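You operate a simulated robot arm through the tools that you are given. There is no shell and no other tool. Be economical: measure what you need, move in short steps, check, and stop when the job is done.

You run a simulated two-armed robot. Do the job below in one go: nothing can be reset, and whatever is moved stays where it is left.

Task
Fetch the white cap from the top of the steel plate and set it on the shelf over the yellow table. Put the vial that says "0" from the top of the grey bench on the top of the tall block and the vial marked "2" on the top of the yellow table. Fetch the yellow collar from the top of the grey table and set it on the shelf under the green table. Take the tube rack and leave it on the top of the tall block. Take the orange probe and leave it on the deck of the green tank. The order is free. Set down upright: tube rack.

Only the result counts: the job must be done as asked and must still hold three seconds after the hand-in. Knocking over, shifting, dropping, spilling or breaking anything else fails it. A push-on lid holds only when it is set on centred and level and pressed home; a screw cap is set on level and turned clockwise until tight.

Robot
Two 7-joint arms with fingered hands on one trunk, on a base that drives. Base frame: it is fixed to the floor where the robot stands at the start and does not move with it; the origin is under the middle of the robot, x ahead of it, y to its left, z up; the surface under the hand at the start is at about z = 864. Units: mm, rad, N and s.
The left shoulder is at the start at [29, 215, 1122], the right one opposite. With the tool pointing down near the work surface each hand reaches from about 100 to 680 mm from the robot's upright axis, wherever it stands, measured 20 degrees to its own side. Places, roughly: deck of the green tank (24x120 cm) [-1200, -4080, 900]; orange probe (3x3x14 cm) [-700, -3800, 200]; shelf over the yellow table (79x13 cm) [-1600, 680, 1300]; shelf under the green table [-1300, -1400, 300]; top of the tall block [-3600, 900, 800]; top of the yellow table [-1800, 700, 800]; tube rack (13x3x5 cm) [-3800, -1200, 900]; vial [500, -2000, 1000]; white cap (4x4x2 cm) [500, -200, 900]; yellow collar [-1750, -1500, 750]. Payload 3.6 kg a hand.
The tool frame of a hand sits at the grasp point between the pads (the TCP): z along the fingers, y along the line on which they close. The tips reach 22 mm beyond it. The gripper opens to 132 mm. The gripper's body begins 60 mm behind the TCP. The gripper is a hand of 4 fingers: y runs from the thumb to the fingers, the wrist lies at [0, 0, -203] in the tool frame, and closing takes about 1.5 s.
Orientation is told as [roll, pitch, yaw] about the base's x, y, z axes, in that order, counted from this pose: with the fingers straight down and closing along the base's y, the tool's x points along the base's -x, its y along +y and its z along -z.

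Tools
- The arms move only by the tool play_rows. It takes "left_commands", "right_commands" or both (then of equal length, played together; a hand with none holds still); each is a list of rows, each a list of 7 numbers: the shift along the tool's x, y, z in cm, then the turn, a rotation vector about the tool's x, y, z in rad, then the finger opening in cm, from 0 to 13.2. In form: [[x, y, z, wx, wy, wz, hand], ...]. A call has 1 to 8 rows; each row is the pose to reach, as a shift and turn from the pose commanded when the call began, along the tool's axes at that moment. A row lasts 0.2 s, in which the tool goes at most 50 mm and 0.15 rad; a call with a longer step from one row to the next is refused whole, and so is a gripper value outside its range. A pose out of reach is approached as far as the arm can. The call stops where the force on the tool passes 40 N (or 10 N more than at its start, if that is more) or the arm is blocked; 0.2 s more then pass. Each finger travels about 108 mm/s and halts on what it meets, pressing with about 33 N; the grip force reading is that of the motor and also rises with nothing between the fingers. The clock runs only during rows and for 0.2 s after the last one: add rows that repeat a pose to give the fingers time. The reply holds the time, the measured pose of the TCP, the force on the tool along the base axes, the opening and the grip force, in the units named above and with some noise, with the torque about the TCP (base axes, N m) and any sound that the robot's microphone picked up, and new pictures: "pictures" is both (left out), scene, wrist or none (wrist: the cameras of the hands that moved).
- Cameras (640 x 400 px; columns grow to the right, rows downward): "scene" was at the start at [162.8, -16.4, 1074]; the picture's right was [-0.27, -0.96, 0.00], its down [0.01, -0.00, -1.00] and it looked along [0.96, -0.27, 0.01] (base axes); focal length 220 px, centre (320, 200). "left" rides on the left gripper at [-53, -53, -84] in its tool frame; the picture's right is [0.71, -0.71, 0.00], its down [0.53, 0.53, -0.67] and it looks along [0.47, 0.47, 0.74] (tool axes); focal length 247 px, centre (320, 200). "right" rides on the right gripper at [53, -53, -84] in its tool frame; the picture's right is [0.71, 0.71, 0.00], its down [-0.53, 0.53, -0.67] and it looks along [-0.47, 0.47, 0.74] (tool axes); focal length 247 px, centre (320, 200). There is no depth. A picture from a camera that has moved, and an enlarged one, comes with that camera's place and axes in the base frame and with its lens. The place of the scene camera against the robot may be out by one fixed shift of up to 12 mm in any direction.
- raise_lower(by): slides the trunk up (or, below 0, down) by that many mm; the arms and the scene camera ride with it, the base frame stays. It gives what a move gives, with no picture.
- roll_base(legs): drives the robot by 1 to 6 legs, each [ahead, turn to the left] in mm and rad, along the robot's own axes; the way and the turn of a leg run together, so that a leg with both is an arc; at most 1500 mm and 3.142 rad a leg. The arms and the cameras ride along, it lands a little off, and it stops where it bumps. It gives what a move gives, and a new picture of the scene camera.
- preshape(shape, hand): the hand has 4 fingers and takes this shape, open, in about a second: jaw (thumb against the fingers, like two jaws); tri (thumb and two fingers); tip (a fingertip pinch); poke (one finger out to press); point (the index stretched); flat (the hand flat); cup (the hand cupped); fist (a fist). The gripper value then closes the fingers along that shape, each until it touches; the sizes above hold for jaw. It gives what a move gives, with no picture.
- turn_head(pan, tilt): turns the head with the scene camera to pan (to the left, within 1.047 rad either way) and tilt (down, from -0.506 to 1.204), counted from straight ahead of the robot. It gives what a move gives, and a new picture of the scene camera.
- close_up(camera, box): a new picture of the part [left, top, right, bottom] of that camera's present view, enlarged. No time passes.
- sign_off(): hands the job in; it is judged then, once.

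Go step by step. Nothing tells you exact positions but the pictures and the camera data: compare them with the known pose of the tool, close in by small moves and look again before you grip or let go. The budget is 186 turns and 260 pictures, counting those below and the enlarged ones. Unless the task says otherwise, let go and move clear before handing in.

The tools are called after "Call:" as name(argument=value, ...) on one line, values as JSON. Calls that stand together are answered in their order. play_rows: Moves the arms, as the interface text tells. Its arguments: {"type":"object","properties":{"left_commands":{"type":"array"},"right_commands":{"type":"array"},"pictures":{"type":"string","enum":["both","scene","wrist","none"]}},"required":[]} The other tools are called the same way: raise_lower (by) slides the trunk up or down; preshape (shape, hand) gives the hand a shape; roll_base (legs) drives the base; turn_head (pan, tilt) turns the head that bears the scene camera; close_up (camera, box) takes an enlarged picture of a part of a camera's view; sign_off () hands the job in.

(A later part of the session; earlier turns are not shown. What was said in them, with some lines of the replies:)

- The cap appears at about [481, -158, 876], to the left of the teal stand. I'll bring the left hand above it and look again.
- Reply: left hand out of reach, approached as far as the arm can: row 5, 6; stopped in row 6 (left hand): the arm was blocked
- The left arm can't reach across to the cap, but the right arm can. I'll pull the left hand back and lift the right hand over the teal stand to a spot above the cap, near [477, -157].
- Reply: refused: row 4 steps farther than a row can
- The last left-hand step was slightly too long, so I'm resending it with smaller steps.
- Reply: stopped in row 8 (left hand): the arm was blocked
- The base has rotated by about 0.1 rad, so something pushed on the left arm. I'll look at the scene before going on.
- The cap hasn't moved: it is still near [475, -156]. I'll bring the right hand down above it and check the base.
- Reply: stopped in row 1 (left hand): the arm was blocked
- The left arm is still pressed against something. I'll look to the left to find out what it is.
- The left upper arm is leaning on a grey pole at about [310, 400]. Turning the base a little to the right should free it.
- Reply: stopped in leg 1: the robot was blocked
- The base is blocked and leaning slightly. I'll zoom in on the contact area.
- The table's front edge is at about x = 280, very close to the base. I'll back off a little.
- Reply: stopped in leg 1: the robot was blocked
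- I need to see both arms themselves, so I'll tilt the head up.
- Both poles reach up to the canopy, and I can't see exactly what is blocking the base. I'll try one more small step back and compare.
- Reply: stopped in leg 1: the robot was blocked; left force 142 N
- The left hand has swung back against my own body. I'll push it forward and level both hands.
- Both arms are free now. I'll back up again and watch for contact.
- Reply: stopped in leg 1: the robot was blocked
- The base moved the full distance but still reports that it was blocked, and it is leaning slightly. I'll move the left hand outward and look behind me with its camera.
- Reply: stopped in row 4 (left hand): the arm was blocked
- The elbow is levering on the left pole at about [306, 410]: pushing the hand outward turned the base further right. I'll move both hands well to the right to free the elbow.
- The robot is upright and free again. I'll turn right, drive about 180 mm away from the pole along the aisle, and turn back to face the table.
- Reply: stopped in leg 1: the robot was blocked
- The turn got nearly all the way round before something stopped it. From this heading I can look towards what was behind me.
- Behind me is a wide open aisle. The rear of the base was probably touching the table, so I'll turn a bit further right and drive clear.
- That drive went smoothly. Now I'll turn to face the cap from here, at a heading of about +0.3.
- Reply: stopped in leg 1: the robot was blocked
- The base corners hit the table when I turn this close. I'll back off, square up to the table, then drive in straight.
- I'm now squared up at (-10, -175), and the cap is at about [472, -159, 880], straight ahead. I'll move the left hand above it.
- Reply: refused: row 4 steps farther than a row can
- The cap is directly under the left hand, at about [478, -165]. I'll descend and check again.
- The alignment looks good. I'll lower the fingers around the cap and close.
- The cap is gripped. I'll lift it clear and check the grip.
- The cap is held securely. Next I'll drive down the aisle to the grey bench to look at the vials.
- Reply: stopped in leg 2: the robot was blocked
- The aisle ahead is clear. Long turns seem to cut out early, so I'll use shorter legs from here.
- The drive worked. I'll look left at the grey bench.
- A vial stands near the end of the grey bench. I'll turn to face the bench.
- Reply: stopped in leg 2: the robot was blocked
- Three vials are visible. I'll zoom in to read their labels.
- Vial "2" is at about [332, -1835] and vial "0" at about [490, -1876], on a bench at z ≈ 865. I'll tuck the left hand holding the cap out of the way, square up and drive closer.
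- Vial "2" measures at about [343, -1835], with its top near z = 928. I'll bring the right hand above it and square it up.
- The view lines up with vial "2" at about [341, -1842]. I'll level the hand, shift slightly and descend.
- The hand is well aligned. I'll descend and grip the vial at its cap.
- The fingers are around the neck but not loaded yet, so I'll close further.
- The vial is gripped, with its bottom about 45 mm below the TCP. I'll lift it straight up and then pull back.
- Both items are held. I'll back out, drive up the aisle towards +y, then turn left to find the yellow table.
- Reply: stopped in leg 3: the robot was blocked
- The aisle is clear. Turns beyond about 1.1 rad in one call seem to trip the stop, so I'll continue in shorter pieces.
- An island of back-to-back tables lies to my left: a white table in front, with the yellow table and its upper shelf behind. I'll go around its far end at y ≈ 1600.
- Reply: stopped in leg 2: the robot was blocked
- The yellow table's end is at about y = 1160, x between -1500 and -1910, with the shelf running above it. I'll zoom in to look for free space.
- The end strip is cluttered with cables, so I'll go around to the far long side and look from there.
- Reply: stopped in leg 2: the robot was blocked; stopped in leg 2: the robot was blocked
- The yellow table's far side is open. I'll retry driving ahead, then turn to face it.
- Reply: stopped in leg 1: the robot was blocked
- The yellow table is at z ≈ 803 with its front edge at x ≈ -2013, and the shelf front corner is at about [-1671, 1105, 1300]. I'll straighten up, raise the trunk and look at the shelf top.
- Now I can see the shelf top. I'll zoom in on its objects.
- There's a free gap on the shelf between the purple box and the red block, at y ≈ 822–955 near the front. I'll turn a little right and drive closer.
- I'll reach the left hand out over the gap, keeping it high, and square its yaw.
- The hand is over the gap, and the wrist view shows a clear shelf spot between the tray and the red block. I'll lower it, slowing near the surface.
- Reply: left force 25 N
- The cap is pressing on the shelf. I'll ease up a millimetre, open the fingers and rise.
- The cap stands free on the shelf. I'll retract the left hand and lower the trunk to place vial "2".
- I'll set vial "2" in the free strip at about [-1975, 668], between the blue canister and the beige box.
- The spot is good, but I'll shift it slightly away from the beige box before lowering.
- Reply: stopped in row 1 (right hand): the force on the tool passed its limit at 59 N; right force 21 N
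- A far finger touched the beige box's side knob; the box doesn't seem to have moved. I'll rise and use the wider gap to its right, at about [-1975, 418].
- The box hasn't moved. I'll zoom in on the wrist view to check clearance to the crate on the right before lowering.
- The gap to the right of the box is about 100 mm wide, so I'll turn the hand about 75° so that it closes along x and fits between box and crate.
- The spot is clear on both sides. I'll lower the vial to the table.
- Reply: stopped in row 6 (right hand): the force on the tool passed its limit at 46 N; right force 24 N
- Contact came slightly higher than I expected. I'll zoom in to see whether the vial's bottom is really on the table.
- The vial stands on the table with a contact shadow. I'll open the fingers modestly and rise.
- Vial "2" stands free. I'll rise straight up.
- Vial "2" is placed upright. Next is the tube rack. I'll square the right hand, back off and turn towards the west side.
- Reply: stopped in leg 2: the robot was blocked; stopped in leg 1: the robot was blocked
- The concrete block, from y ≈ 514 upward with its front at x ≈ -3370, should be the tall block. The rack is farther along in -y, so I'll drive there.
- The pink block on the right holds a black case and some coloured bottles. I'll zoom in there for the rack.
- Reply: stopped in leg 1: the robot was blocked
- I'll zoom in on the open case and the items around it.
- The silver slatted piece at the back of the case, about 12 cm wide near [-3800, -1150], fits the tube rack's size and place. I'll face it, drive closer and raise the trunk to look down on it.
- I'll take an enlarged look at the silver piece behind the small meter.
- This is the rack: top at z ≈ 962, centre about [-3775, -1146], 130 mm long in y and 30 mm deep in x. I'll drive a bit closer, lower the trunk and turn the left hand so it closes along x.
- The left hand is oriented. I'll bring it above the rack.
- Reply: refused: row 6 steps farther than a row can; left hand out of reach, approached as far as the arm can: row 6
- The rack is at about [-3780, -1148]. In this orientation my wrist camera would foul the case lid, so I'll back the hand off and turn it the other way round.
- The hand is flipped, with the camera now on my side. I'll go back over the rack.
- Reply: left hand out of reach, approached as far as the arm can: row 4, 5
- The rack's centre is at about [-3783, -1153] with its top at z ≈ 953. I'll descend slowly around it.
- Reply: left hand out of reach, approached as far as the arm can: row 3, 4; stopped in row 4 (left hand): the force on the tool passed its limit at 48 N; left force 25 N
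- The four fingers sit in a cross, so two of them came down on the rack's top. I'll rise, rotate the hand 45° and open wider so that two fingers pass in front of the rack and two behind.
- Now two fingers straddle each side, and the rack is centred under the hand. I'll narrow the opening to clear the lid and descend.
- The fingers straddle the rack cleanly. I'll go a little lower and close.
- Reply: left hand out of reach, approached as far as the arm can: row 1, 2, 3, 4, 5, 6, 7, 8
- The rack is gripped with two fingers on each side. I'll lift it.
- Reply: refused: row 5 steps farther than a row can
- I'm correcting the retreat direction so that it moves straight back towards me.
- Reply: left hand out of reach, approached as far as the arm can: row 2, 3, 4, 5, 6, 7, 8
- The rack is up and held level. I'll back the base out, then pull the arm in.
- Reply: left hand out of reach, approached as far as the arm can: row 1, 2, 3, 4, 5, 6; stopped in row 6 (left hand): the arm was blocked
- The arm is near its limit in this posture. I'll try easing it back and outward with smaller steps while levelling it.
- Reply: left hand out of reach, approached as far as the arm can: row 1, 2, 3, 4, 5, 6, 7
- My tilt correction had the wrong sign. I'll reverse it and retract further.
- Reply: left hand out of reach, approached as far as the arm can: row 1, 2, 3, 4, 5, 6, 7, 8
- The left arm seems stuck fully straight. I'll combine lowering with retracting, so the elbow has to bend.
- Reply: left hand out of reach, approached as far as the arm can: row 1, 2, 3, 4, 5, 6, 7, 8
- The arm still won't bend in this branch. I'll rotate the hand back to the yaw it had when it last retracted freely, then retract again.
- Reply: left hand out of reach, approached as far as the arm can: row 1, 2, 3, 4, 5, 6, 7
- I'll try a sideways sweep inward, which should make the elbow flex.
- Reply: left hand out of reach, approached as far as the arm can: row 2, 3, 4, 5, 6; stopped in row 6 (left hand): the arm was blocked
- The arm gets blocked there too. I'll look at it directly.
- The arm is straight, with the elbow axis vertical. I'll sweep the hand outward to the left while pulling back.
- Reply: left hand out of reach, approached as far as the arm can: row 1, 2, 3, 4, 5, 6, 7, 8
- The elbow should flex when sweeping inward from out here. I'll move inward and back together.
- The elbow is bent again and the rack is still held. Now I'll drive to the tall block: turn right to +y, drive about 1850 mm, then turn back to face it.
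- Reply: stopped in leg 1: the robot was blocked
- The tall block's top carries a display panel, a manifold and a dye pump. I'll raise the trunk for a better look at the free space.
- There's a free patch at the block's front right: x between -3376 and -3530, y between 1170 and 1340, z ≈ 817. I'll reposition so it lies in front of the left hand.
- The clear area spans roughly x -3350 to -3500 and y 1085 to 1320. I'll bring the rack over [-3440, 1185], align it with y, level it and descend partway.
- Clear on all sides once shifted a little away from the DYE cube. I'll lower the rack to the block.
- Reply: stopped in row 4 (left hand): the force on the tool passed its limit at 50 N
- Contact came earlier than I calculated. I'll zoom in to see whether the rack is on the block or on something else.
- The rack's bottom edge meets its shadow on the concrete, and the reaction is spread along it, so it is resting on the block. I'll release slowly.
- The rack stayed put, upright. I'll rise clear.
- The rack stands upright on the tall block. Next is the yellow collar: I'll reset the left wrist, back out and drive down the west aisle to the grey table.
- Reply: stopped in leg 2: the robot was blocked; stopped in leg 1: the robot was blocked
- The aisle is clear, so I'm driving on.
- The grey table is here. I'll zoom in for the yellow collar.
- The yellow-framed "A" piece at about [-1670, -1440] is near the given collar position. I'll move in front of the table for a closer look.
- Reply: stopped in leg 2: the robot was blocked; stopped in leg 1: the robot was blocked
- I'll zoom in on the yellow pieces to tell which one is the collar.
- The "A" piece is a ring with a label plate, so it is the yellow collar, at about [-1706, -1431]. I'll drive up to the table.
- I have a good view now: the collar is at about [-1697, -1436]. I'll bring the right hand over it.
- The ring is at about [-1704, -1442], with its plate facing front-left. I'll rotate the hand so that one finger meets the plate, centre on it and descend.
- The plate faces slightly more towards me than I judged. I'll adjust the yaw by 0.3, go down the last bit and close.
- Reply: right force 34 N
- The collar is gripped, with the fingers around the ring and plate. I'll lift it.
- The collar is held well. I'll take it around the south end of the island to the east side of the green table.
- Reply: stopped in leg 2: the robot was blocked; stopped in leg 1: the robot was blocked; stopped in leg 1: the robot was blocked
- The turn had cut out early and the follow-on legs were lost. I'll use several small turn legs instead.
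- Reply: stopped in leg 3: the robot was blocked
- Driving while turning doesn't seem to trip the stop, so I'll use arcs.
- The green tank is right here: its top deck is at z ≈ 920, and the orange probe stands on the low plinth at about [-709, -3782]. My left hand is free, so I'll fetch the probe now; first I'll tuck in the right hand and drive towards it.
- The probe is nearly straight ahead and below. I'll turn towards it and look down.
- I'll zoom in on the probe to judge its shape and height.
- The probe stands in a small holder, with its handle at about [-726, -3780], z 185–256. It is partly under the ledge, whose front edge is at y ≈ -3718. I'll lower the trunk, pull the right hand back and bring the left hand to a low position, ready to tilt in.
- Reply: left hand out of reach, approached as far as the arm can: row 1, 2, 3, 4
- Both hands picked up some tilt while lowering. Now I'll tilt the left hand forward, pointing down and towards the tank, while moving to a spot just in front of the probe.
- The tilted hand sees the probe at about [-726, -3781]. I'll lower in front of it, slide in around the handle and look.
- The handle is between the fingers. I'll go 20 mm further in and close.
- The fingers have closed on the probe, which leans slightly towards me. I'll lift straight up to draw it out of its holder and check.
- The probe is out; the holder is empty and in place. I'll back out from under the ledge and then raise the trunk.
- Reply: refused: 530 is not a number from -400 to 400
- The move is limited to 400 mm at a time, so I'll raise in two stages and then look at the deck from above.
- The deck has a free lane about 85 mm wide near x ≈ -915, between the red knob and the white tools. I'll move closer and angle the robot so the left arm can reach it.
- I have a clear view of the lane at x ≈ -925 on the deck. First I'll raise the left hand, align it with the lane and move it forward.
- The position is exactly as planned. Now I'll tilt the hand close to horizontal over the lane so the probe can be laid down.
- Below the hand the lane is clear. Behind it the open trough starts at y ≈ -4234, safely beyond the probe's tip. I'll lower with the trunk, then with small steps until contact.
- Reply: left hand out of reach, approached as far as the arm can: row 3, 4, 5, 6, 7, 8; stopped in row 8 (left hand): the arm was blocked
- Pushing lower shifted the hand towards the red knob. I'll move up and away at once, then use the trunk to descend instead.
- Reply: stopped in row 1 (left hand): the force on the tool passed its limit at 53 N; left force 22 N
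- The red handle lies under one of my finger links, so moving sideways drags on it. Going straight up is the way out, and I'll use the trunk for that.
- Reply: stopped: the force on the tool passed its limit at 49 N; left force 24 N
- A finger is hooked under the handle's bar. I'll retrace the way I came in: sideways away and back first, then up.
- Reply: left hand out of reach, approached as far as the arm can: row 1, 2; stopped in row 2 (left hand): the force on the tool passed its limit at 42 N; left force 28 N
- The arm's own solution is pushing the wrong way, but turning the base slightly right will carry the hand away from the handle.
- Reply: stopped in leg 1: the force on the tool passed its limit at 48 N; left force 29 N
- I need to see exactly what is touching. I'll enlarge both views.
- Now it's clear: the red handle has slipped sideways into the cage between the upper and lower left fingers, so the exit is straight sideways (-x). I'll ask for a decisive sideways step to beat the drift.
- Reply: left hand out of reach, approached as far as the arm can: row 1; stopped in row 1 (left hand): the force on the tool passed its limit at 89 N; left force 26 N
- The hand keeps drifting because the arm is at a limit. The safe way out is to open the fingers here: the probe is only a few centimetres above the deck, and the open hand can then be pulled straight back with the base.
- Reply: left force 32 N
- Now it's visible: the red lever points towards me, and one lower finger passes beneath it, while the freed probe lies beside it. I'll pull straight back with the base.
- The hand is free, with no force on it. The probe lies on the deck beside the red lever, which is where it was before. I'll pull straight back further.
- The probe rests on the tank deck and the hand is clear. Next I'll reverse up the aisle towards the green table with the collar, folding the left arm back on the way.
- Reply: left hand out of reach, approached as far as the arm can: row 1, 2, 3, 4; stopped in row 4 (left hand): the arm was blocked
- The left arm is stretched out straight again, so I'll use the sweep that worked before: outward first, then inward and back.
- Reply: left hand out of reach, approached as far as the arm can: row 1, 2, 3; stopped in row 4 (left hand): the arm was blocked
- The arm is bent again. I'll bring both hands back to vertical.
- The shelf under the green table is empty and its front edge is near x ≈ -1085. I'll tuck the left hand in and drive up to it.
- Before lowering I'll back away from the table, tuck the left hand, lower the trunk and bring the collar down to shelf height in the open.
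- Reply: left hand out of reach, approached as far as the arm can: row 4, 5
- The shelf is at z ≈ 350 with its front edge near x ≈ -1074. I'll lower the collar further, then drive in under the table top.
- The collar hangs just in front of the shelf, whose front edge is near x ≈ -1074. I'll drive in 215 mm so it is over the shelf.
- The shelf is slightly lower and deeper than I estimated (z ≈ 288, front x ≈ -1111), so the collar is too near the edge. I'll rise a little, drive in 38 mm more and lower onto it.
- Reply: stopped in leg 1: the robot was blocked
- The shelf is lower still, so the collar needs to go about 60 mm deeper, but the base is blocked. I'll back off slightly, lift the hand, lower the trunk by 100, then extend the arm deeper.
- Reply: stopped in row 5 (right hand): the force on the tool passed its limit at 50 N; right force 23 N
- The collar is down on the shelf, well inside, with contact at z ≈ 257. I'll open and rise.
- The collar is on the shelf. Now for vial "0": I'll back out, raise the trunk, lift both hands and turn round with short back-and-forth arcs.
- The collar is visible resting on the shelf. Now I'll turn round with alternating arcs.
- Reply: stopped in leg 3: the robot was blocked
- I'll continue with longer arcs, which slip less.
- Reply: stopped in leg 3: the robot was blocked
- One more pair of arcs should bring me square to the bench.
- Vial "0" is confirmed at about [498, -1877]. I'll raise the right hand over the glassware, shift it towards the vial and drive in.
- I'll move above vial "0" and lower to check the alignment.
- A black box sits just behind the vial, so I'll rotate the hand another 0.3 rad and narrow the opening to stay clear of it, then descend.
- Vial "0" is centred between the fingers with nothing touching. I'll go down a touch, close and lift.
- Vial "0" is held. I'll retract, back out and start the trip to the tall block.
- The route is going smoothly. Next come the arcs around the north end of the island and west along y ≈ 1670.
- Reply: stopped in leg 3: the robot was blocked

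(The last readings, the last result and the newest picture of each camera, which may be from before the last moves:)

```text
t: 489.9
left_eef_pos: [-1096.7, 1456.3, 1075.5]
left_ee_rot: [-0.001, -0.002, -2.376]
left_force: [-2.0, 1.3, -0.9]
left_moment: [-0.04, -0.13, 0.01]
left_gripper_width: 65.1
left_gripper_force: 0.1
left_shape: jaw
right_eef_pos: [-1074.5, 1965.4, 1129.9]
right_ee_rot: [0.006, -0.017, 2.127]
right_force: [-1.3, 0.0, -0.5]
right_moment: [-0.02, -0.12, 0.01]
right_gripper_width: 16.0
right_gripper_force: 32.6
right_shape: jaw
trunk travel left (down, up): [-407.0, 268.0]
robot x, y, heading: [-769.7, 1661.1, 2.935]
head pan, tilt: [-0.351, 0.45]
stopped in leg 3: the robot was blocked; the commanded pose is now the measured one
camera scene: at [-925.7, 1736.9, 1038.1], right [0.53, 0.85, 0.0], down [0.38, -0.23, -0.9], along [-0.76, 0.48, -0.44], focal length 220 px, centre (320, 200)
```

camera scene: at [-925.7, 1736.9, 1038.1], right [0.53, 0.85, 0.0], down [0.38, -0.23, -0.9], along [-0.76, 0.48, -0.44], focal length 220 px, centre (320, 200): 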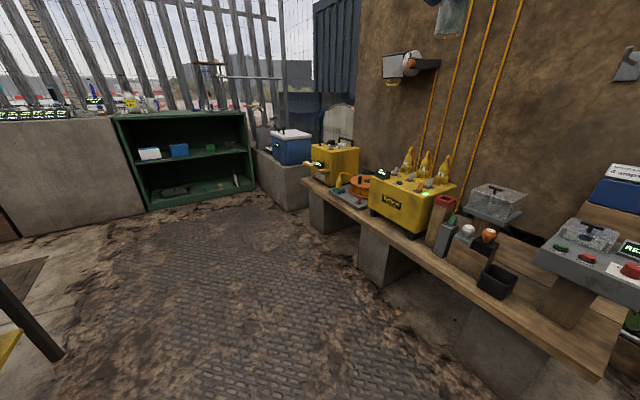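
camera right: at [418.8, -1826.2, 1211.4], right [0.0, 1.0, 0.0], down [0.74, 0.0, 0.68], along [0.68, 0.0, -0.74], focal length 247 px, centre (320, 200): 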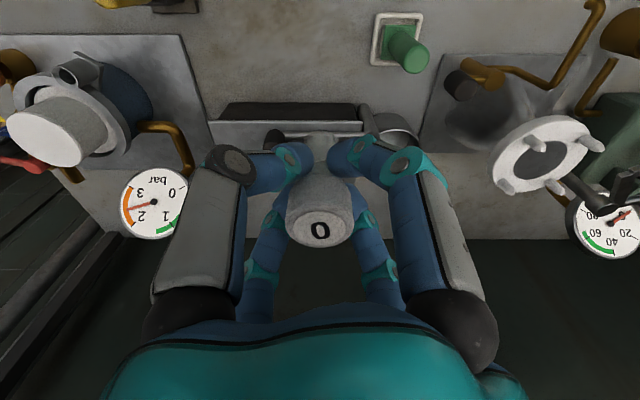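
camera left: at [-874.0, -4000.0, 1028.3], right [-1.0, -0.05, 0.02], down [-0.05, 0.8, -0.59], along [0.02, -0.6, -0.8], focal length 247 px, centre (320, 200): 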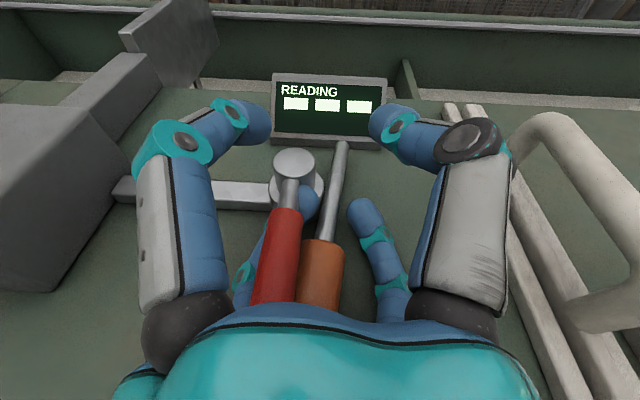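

I'll lift the left hand out of the way and drive along to the tall block.

Call:
play_rows(left_commands=[[0, 0, -4, 0, 0, 0, 6.5], [0, 0, -8, 0, 0, 0, 6.5], [0, 0, -12, 0, 0, 0, 6.5], [0, 0, -16, 0, 0, 0, 6.5], [0, 0, -19, 0, 0, 0, 6.5], [0, 0, -19, 0, 0, 0, 6.5]], pictures="none")

Call:
roll_base(legs=[[600, 0.45], [1400, 0], [200, 0]])

```text
t: 491.3
left_eef_pos: [-1089.7, 1456.6, 1266.0]
left_ee_rot: [-0.007, -0.006, -2.377]
left_force: [0.0, 0.5, 0.0]
left_moment: [0.02, -0.03, 0.0]
left_gripper_width: 64.9
left_gripper_force: 0.1
left_shape: jaw
right_eef_pos: [-1068.4, 1964.4, 1132.3]
right_ee_rot: [0.013, -0.022, 2.127]
right_force: [-0.5, 0.3, -0.9]
right_moment: [0.02, -0.01, 0.03]
right_gripper_width: 16.4
right_gripper_force: 33.1
right_shape: jaw
trunk travel left (down, up): [-407.0, 268.0]
robot x, y, heading: [-769.5, 1666.0, 2.929]
head pan, tilt: [-0.351, 0.45]
```

```text
t: 494.6
left_eef_pos: [-1535.8, 1336.4, 1275.9]
left_ee_rot: [-0.033, -0.022, -1.929]
left_force: [0.7, 1.0, -0.2]
left_moment: [0.0, 0.02, 0.0]
left_gripper_width: 64.8
left_gripper_force: 0.0
left_shape: jaw
right_eef_pos: [-1738.9, 1809.3, 1135.2]
right_ee_rot: [0.018, -0.021, 2.567]
right_force: [0.1, 1.0, 0.4]
right_moment: [-0.02, -0.01, 0.01]
right_gripper_width: 15.9
right_gripper_force: 33.0
right_shape: jaw
trunk travel left (down, up): [-407.0, 268.0]
robot x, y, heading: [-1346.3, 1663.2, -2.862]
head pan, tilt: [-0.351, 0.45]
stopped in leg 1: the robot was blocked; the commanded pose is now the measured one
camera scene: at [-1495.6, 1664.4, 1042.9], right [0.07, 1.0, -0.01], down [0.42, -0.04, -0.91], along [-0.9, 0.06, -0.42], focal length 220 px, centre (320, 200)
```

scene: 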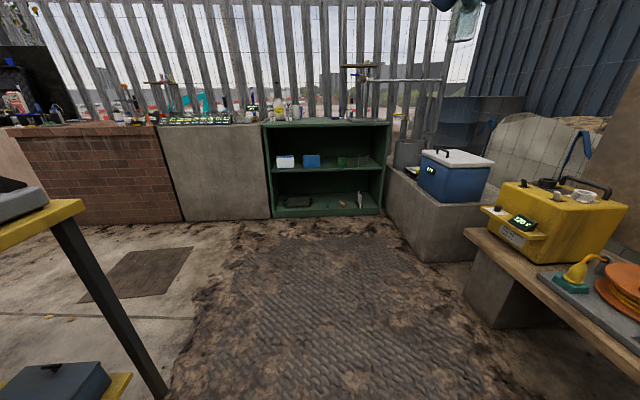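

Continuing straight, then easing round to face the block.

Call:
roll_base(legs=[[1400, 0], [330, -0.28]])

Call:
turn_head(pan=-0.1, tilt=0.6)

```text
t: 495.7
left_eef_pos: [-1575.8, 1314.0, 1283.4]
left_ee_rot: [-0.063, -0.027, -1.911]
left_force: [0.2, -0.4, 1.1]
left_moment: [0.02, 0.01, 0.01]
left_gripper_width: 65.0
left_gripper_force: 0.1
left_shape: jaw
right_eef_pos: [-1782.3, 1793.6, 1126.1]
right_ee_rot: [-0.006, -0.014, 2.563]
right_force: [0.8, 0.3, -0.2]
right_moment: [-0.06, 0.06, 0.0]
right_gripper_width: 16.1
right_gripper_force: 32.9
right_shape: jaw
trunk travel left (down, up): [-407.0, 268.0]
robot x, y, heading: [-1366.6, 1658.2, -2.853]
head pan, tilt: [-0.351, 0.45]
stopped in leg 1: the robot was blocked; the commanded pose is now the measured one
camera scene: at [-1486.1, 1661.0, 1048.6], right [0.06, 1.0, -0.02], down [0.4, -0.04, -0.92], along [-0.92, 0.05, -0.4], focal length 220 px, centre (320, 200)
```

scene: 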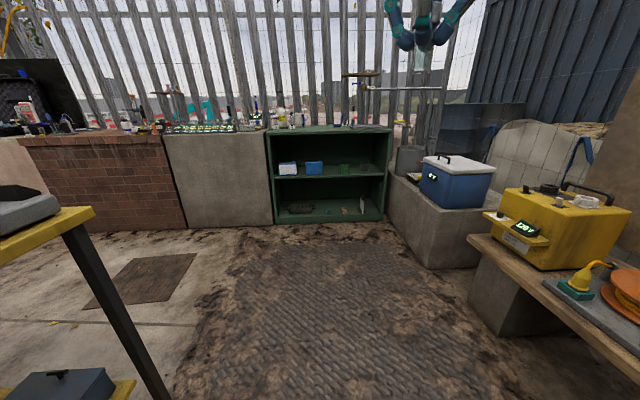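

```text
t: 496.5
left_eef_pos: [-1575.5, 1313.8, 1281.9]
left_ee_rot: [-0.065, -0.028, -1.912]
left_force: [-0.1, 0.0, 0.5]
left_moment: [-0.03, -0.02, -0.02]
left_gripper_width: 65.1
left_gripper_force: 0.0
left_shape: jaw
right_eef_pos: [-1781.2, 1795.1, 1126.3]
right_ee_rot: [-0.004, -0.016, 2.561]
right_force: [-0.7, -0.1, -0.4]
right_moment: [0.02, -0.05, 0.0]
right_gripper_width: 16.0
right_gripper_force: 32.3
right_shape: jaw
trunk travel left (down, up): [-407.0, 268.0]
robot x, y, heading: [-1359.6, 1656.6, -2.851]
head pan, tilt: [-0.099, 0.6]
camera scene: at [-1480.5, 1637.7, 1034.8], right [-0.19, 0.98, 0.0], down [0.52, 0.1, -0.85], along [-0.84, -0.16, -0.53], focal length 220 px, centre (320, 200)
```

scene: 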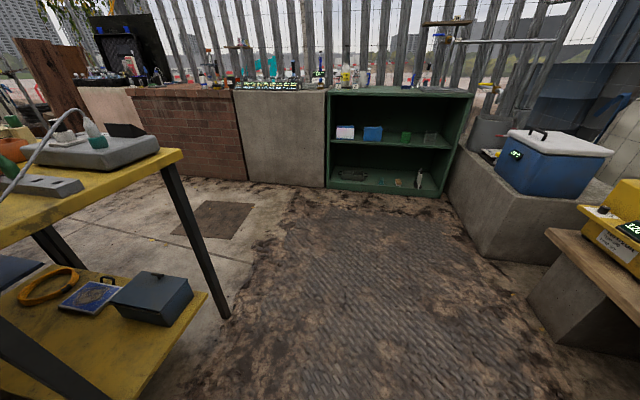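

Something is blocking again, and the left hand has tilted a little. I'll look to the left.

Call:
turn_head(pan=0.8, tilt=0.0)

```text
t: 497.7
left_eef_pos: [-1575.4, 1315.9, 1281.4]
left_ee_rot: [-0.064, -0.026, -1.912]
left_force: [-0.5, 0.1, 0.4]
left_moment: [0.03, 0.0, -0.03]
left_gripper_width: 64.9
left_gripper_force: 0.0
left_shape: jaw
right_eef_pos: [-1781.7, 1796.0, 1126.7]
right_ee_rot: [-0.002, -0.015, 2.559]
right_force: [0.6, 0.8, 0.0]
right_moment: [-0.07, 0.03, 0.01]
right_gripper_width: 16.0
right_gripper_force: 32.9
right_shape: jaw
trunk travel left (down, up): [-407.0, 268.0]
robot x, y, heading: [-1364.4, 1656.9, -2.853]
head pan, tilt: [0.799, 0.0]
camera scene: at [-1432.8, 1576.2, 1088.6], right [-0.88, 0.46, 0.03], down [-0.05, -0.01, -1.0], along [-0.46, -0.89, 0.03], focal length 220 px, centre (320, 200)
```

scene: 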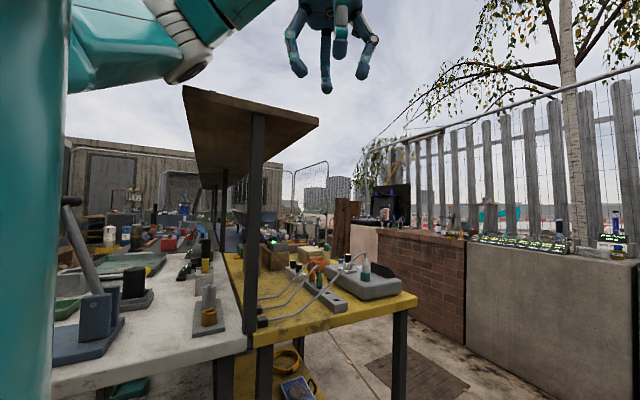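

The way ahead is clear. The trouble started when I raised the left hand close to my body, so I'll lower it again and retry.

Call:
play_rows(left_commands=[[0, 0, 3, -0.02, 0.01, 0, 6.5], [0, 0, 7, -0.04, 0.02, 0, 6.5], [0, 0, 11, -0.064, 0.026, 0, 6.5], [0, 0, 15, -0.064, 0.026, 0, 6.5], [0, 0, 18, -0.064, 0.026, 0, 6.5], [0, 0, 18, -0.064, 0.026, 0, 6.5]], pictures="none")

Call:
roll_base(legs=[[-60, -0.1], [700, 0]])

```text
t: 499.3
left_eef_pos: [-1625.7, 1312.9, 1078.4]
left_ee_rot: [0.059, 0.024, -1.944]
left_force: [-1.0, 0.0, -0.8]
left_moment: [0.0, 0.0, -0.02]
left_gripper_width: 64.6
left_gripper_force: 0.1
left_shape: jaw
right_eef_pos: [-1813.6, 1780.1, 1110.4]
right_ee_rot: [-0.033, -0.016, 2.553]
right_force: [0.2, -0.4, -0.5]
right_moment: [0.03, 0.0, -0.03]
right_gripper_width: 15.7
right_gripper_force: 33.0
right_shape: jaw
trunk travel left (down, up): [-407.0, 268.0]
robot x, y, heading: [-1370.7, 1653.8, -2.878]
head pan, tilt: [0.799, 0.0]
stopped in row 6 (left hand): the arm was blocked; the commanded pose is now the measured one
```

```text
t: 500.0
left_eef_pos: [-1592.9, 1236.9, 1051.9]
left_ee_rot: [0.004, 0.084, -1.942]
left_force: [-0.3, 1.6, 1.4]
left_moment: [-0.12, 0.02, 0.0]
left_gripper_width: 64.7
left_gripper_force: 0.0
left_shape: jaw
right_eef_pos: [-1775.2, 1702.8, 1127.6]
right_ee_rot: [-0.075, -0.087, 2.551]
right_force: [0.6, 1.1, -0.1]
right_moment: [-0.13, -0.01, 0.01]
right_gripper_width: 16.1
right_gripper_force: 32.9
right_shape: jaw
trunk travel left (down, up): [-407.0, 268.0]
robot x, y, heading: [-1366.3, 1654.0, -2.9]
head pan, tilt: [0.799, 0.0]
stopped in leg 1: the robot was blocked; the commanded pose is now the measured one
camera scene: at [-1485.0, 1570.5, 1082.0], right [-0.86, 0.5, 0.0], down [0.0, 0.0, -1.0], along [-0.5, -0.86, 0.0], focal length 220 px, centre (320, 200)
```

scene: 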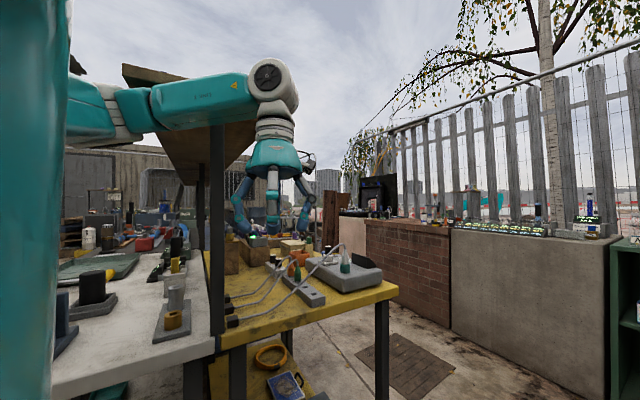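

Everything is upright again, but my left arm extends over the table ends. I'll bring that hand inward, away from the table, before driving on.

Call:
play_rows(left_commands=[[2.8, -1.1, 0, 0, -0.02, 0, 6.5], [5.6, -2.2, -0.5, 0, -0.04, 0, 6.5], [8.4, -3.2, -1, 0, -0.06, 0, 6.5], [11.2, -4.3, -1.5, 0, -0.084, 0, 6.5], [14, -5.4, -2, 0, -0.084, 0, 6.5], [14, -5.4, -2, 0, -0.084, 0, 6.5]], right_commands=[[0, 0, 0, -0.01, 0.02, 0, 0.5], [0, 0, 0, -0.03, 0.04, 0, 0.5], [0, 0, 0, -0.05, 0.06, 0, 0.5], [0, 0, 0, -0.075, 0.087, 0, 0.5], [0, 0, 0, -0.075, 0.087, 0, 0.5], [0, 0, 0, -0.075, 0.087, 0, 0.5]], pictures="none")

Call:
roll_base(legs=[[250, -0.15]])

```text
t: 501.6
left_eef_pos: [-1622.8, 1406.2, 1076.7]
left_ee_rot: [0.032, 0.008, -1.977]
left_force: [0.7, 0.7, 0.1]
left_moment: [-0.04, 0.11, 0.02]
left_gripper_width: 65.0
left_gripper_force: 0.1
left_shape: jaw
right_eef_pos: [-1796.7, 1728.4, 1113.9]
right_ee_rot: [-0.012, 0.025, 2.506]
right_force: [1.5, 0.0, -0.3]
right_moment: [0.02, 0.06, -0.01]
right_gripper_width: 15.9
right_gripper_force: 32.8
right_shape: jaw
trunk travel left (down, up): [-407.0, 268.0]
robot x, y, heading: [-1363.9, 1653.0, -2.887]
head pan, tilt: [0.799, 0.0]
stopped in row 6 (right hand): the arm was blocked; the commanded pose is now the measured one
```

```text
t: 503.4
left_eef_pos: [-1901.7, 1385.6, 1078.6]
left_ee_rot: [0.02, 0.01, -2.112]
left_force: [-1.0, -0.1, 0.3]
left_moment: [0.02, -0.07, -0.01]
left_gripper_width: 65.0
left_gripper_force: 0.1
left_shape: jaw
right_eef_pos: [-2027.2, 1731.8, 1116.8]
right_ee_rot: [-0.023, 0.016, 2.366]
right_force: [-1.1, -1.3, -0.6]
right_moment: [0.01, -0.08, -0.01]
right_gripper_width: 16.0
right_gripper_force: 32.9
right_shape: jaw
trunk travel left (down, up): [-407.0, 268.0]
robot x, y, heading: [-1607.2, 1607.4, -3.036]
head pan, tilt: [0.799, 0.0]
camera scene: at [-1742.3, 1536.6, 1080.8], right [-0.79, 0.62, 0.0], down [0.0, 0.0, -1.0], along [-0.62, -0.79, 0.0], focal length 220 px, centre (320, 200)
```

scene: 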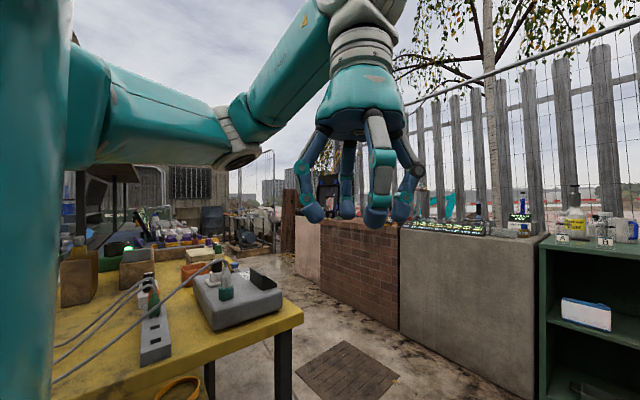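

That worked. I'll continue with a gentle S-curve to the front of the tall block.

Call:
roll_base(legs=[[600, 0], [450, 0.42], [300, 0]])

```text
t: 510.8
left_eef_pos: [-3064.4, 927.1, 1077.9]
left_ee_rot: [0.02, 0.012, -1.686]
left_force: [-1.0, -0.2, 0.5]
left_moment: [-0.03, -0.03, -0.01]
left_gripper_width: 65.4
left_gripper_force: 0.1
left_shape: jaw
right_eef_pos: [-3322.2, 1193.2, 1118.6]
right_ee_rot: [-0.021, 0.015, 2.789]
right_force: [0.4, -0.8, 0.0]
right_moment: [0.02, 0.0, 0.03]
right_gripper_width: 16.2
right_gripper_force: 33.0
right_shape: jaw
trunk travel left (down, up): [-407.0, 268.0]
robot x, y, heading: [-2893.9, 1248.7, -2.609]
head pan, tilt: [0.799, 0.0]
camera scene: at [-2978.0, 1130.4, 1080.8], right [-0.97, 0.24, 0.0], down [0.0, 0.0, -1.0], along [-0.24, -0.97, 0.0], focal length 220 px, centre (320, 200)
```

scene: 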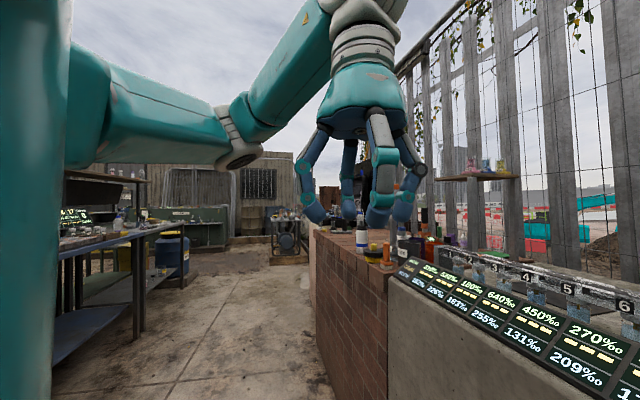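

I'll raise the vial a bit for clearance, point the head at the block and make the last short arc.

Call:
play_rows(right_commands=[[0, 0, -3, -0.01, -0.007, 0, 0.5], [0, 0, -6, -0.02, -0.015, 0, 0.5], [0, 0, -6, -0.02, -0.015, 0, 0.5]], pictures="none")

Call:
roll_base(legs=[[190, -0.5]])

Call:
turn_head(pan=-0.25, tilt=0.65)

```text
t: 511.6
left_eef_pos: [-3063.9, 928.9, 1078.9]
left_ee_rot: [0.018, 0.011, -1.687]
left_force: [0.6, 0.4, 0.2]
left_moment: [0.01, -0.01, 0.01]
left_gripper_width: 65.0
left_gripper_force: 0.0
left_shape: jaw
right_eef_pos: [-3323.5, 1191.3, 1178.3]
right_ee_rot: [-0.002, -0.001, 2.789]
right_force: [0.2, -0.1, 0.0]
right_moment: [0.0, 0.01, -0.01]
right_gripper_width: 15.9
right_gripper_force: 32.7
right_shape: jaw
trunk travel left (down, up): [-407.0, 268.0]
robot x, y, heading: [-2887.8, 1249.6, -2.61]
head pan, tilt: [0.799, 0.0]
```

```text
t: 513.4
left_eef_pos: [-3379.6, 1002.0, 1079.4]
left_ee_rot: [0.019, 0.01, -2.189]
left_force: [0.0, 0.1, 0.3]
left_moment: [0.0, 0.02, 0.0]
left_gripper_width: 65.1
left_gripper_force: 0.0
left_shape: jaw
right_eef_pos: [-3479.4, 1357.2, 1177.6]
right_ee_rot: [-0.001, 0.003, 2.287]
right_force: [0.1, -0.1, -0.1]
right_moment: [0.0, 0.0, 0.02]
right_gripper_width: 15.8
right_gripper_force: 33.2
right_shape: jaw
trunk travel left (down, up): [-407.0, 268.0]
robot x, y, heading: [-3068.3, 1181.3, -3.108]
head pan, tilt: [0.799, 0.0]
camera scene: at [-3208.7, 1119.9, 1080.9], right [-0.74, 0.67, 0.0], down [0.0, 0.0, -1.0], along [-0.67, -0.74, 0.0], focal length 220 px, centre (320, 200)
```

scene: 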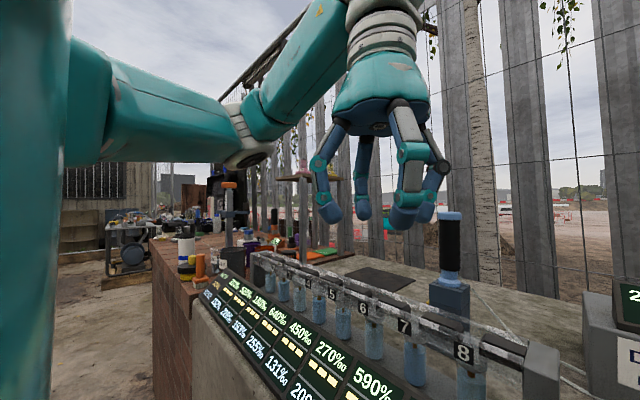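

```text
t: 514.7
left_eef_pos: [-3378.8, 1001.7, 1079.6]
left_ee_rot: [0.015, 0.01, -2.189]
left_force: [-0.7, -0.6, -0.5]
left_moment: [0.0, 0.01, -0.02]
left_gripper_width: 65.1
left_gripper_force: 0.0
left_shape: jaw
right_eef_pos: [-3478.3, 1356.6, 1178.3]
right_ee_rot: [-0.002, -0.001, 2.288]
right_force: [-1.6, 0.6, 0.3]
right_moment: [0.0, -0.01, -0.06]
right_gripper_width: 15.9
right_gripper_force: 32.7
right_shape: jaw
trunk travel left (down, up): [-407.0, 268.0]
robot x, y, heading: [-3070.6, 1181.2, -3.107]
head pan, tilt: [-0.25, 0.649]
camera scene: at [-3232.1, 1204.3, 1021.4], right [0.21, 0.98, 0.0], down [0.59, -0.13, -0.8], along [-0.78, 0.17, -0.6], focal length 220 px, centre (320, 200)
```

scene: 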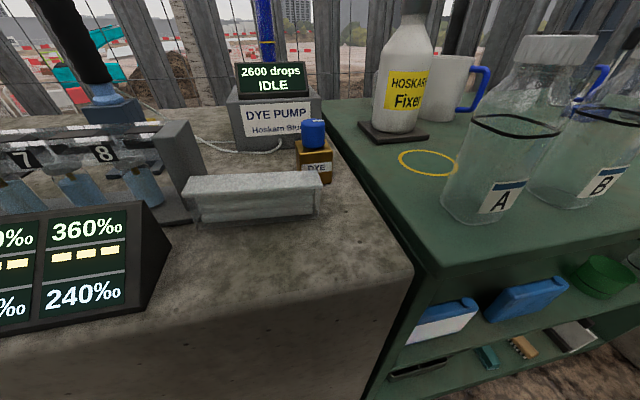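

The rack stands as I left it. The free corner spot for vial "0" is at about [-3387, 1287]. I'll move over it and descend partway.

Call:
play_rows(right_commands=[[3.8, -0.8, 1, 0, 0, 0, 0.5], [7.6, -1.6, 2, 0, 0, 0, 0.5], [11.2, -2.5, 4, 0, 0, 0, 0.5], [11.2, -2.5, 8, 0, 0, 0, 0.5], [11.2, -2.5, 12, 0, 0, 0, 0.5], [11.2, -2.5, 16, 0, 0, 0, 0.5], [11.2, -2.5, 20, 0, 0, 0, 0.5], [11.2, -2.5, 22, 0, 0, 0, 0.5]], pictures="both")

```text
t: 516.5
left_eef_pos: [-3378.0, 1000.6, 1078.8]
left_ee_rot: [0.016, 0.011, -2.189]
left_force: [-0.7, 0.1, -1.1]
left_moment: [0.06, -0.03, 0.0]
left_gripper_width: 65.0
left_gripper_force: 0.0
left_shape: jaw
right_eef_pos: [-3386.7, 1288.7, 958.0]
right_ee_rot: [0.0, 0.0, 2.288]
right_force: [0.5, 0.4, -0.2]
right_moment: [0.01, 0.01, -0.01]
right_gripper_width: 16.0
right_gripper_force: 32.8
right_shape: jaw
trunk travel left (down, up): [-407.0, 268.0]
robot x, y, heading: [-3070.0, 1182.6, -3.106]
head pan, tilt: [-0.25, 0.649]
camera scene: at [-3232.1, 1204.3, 1021.4], right [0.21, 0.98, 0.0], down [0.59, -0.13, -0.8], along [-0.78, 0.17, -0.61], focal length 220 px, centre (320, 200)
camera right: at [-3309.8, 1284.1, 1041.3], right [-0.07, -1.0, 0.0], down [-0.74, 0.05, 0.67], along [-0.67, 0.05, -0.74], focal length 247 px, centre (320, 200)
```

scene: 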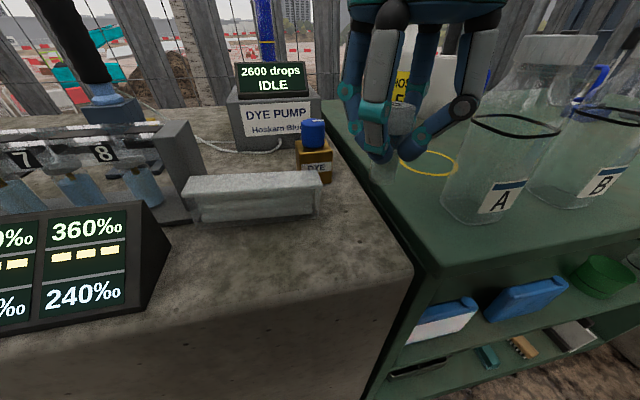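
right: 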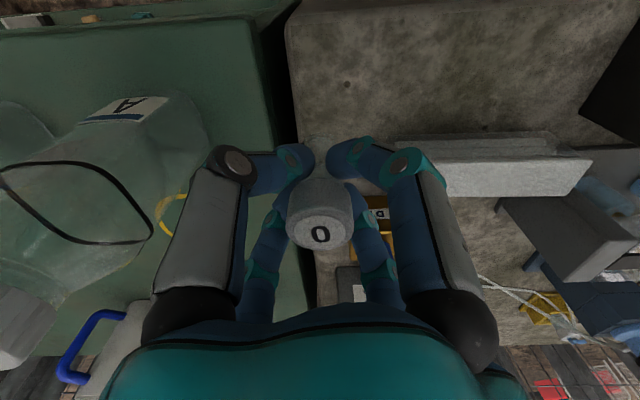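

The spot is a little too near the block's edge. I'll shift 20 mm inward and rotate the hand 45° so that no finger opens towards the rack, then look.

Call:
play_rows(right_commands=[[0.5, 0.2, 0, 0, 0, -0.13, 0.5], [1, 0.4, 0, 0, 0, -0.26, 0.5], [1.6, 0.6, 0, 0, 0, -0.39, 0.5], [2.2, 0.7, 0, 0, 0, -0.52, 0.5], [2.2, 0.7, 0, 0, 0, -0.65, 0.5], [2.2, 0.7, 1, 0, 0, -0.78, 0.5], [2.2, 0.7, 2.5, 0, 0, -0.78, 0.5], [2.2, 0.7, 2.5, 0, 0, -0.78, 0.5]], pictures="wrist")

```text
t: 518.3
left_eef_pos: [-3377.6, 1000.5, 1079.5]
left_ee_rot: [0.018, 0.011, -2.187]
left_force: [0.2, -0.6, 0.1]
left_moment: [-0.02, 0.0, 0.02]
left_gripper_width: 65.0
left_gripper_force: 0.1
left_shape: jaw
right_eef_pos: [-3376.4, 1267.2, 933.9]
right_ee_rot: [-0.001, 0.0, 3.07]
right_force: [-0.5, -0.4, 0.4]
right_moment: [-0.02, -0.03, 0.01]
right_gripper_width: 15.8
right_gripper_force: 32.9
right_shape: jaw
trunk travel left (down, up): [-407.0, 268.0]
robot x, y, heading: [-3071.1, 1182.5, -3.103]
head pan, tilt: [-0.25, 0.649]
camera right: at [-3318.7, 1316.9, 1016.8], right [0.65, -0.76, 0.0], down [-0.56, -0.49, 0.67], along [-0.51, -0.44, -0.74], focal length 247 px, centre (320, 200)
```

right: 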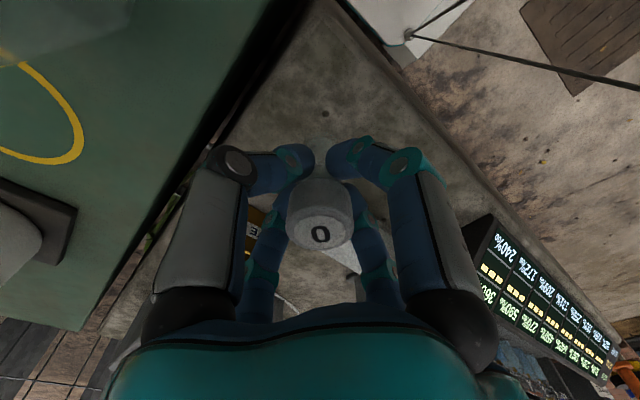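

Now the spot has good margins on both sides. I'll lower until contact.

Call:
play_rows(right_commands=[[0, 0, 1.5, 0, 0, 0, 0.5], [0, 0, 2.5, 0, 0, 0, 0.5], [0, 0, 3.2, 0, 0, 0, 0.5], [0, 0, 3.8, 0, 0, 0, 0.5], [0, 0, 4.4, 0, 0, 0, 0.5], [0, 0, 5.0, 0, 0, 0, 0.5], [0, 0, 5.6, 0, 0, 0, 0.5], [0, 0, 6.2, 0, 0, 0, 0.5]], pictures="scene")

```text
t: 519.6
left_eef_pos: [-3376.9, 1000.6, 1080.4]
left_ee_rot: [0.018, 0.01, -2.188]
left_force: [-0.6, 0.1, -0.5]
left_moment: [0.01, -0.02, -0.01]
left_gripper_width: 65.2
left_gripper_force: 0.1
left_shape: jaw
right_eef_pos: [-3377.0, 1265.7, 896.8]
right_ee_rot: [0.006, -0.01, 3.072]
right_force: [6.0, 4.8, 22.5]
right_moment: [0.13, -0.05, -0.04]
right_gripper_width: 16.9
right_gripper_force: 33.0
right_shape: jaw
trunk travel left (down, up): [-407.0, 268.0]
robot x, y, heading: [-3065.9, 1181.3, -3.104]
head pan, tilt: [-0.25, 0.649]
stopped in row 6 (right hand): the force on the tool passed its limit at 47 N (the readings are from after the stop); the commanded pose is now the measured one
camera scene: at [-3231.2, 1204.3, 1021.7], right [0.21, 0.98, 0.0], down [0.59, -0.13, -0.8], along [-0.78, 0.17, -0.6], focal length 220 px, centre (320, 200)
```

scene: 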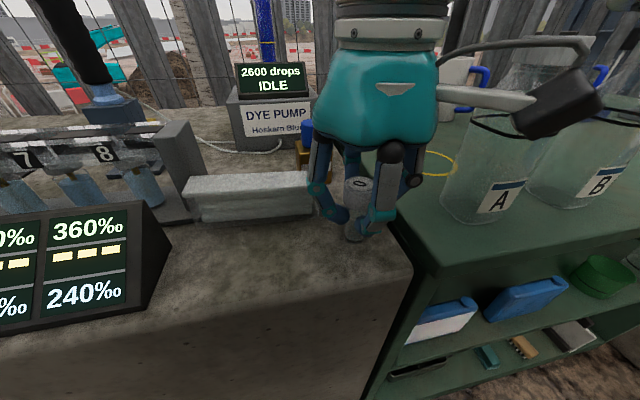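

Contact is at the expected height and the vial is on the block. I'll open and rise.

Call:
play_rows(right_commands=[[0, 0, -0.1, 0, 0, 0, 2.5], [0, 0, -0.1, 0, 0, 0, 3.5], [0, 0, -0.1, 0, 0, 0, 4.4], [0, 0, -0.1, 0, 0, 0, 4.6], [0, 0, -2, 0, 0, 0, 4.6], [0, 0, -5, 0, 0, 0, 4.6], [0, 0, -9.5, 0, 0, 0, 4.6], [0, 0, -14, 0, 0, 0, 5]], pictures="scene")

```text
t: 521.4
left_eef_pos: [-3378.2, 1000.2, 1079.7]
left_ee_rot: [0.017, 0.011, -2.191]
left_force: [-0.6, 0.0, 0.8]
left_moment: [0.0, 0.0, 0.03]
left_gripper_width: 65.0
left_gripper_force: 0.0
left_shape: jaw
right_eef_pos: [-3376.4, 1266.7, 1036.1]
right_ee_rot: [0.003, -0.006, 3.069]
right_force: [0.0, -0.3, -0.5]
right_moment: [-0.03, -0.01, 0.03]
right_gripper_width: 49.7
right_gripper_force: 0.2
right_shape: jaw
trunk travel left (down, up): [-407.0, 268.0]
robot x, y, heading: [-3068.8, 1180.1, -3.108]
head pan, tilt: [-0.25, 0.649]
camera scene: at [-3231.8, 1204.1, 1021.5], right [0.21, 0.98, 0.0], down [0.59, -0.13, -0.8], along [-0.78, 0.17, -0.6], focal length 220 px, centre (320, 200)
```

scene: 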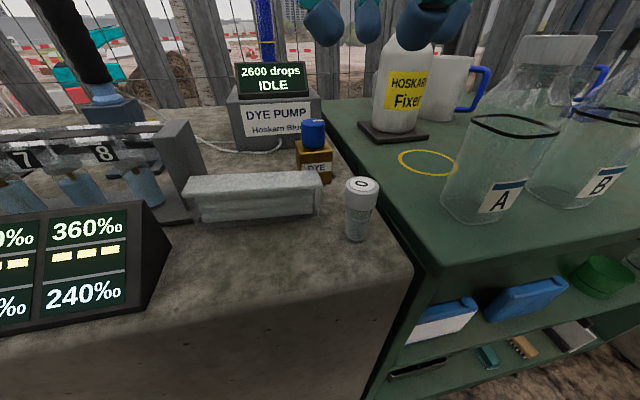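

Vial "0" stands upright on the tall block beside the rack, and both hands are clear. All six items are in place, so I'm handing in.

Call:
sign_off()

```text
The job is handed in.
```

The job is handed in, and all six items were where you asked when I last saw each of them. I couldn't confirm that nothing else was disturbed.

- **White cap:** on the shelf over the yellow table.
- **Vial "2":** standing on the yellow table.
- **Vial "0":** standing on the tall block.
- **Tube rack:** upright on the tall block.
- **Yellow collar:** on the shelf under the green table.
- **Orange probe:** lying on the deck of the green tank.

**Possible disturbance:**
- **Red lever on the tank deck:** my fingers caught on it while I was setting down the probe and pushed it with up to 89 N. Afterwards it measured within about 7 mm of its earlier position.
- **Beige box on the yellow table:** a finger touched its knob briefly. It looked unmoved afterwards.
- **Other bumps:** the left arm leaned on the grey pole beside the first table. The base or an arm was also blocked several times near the first, green and white tables, and I couldn't always see by what.
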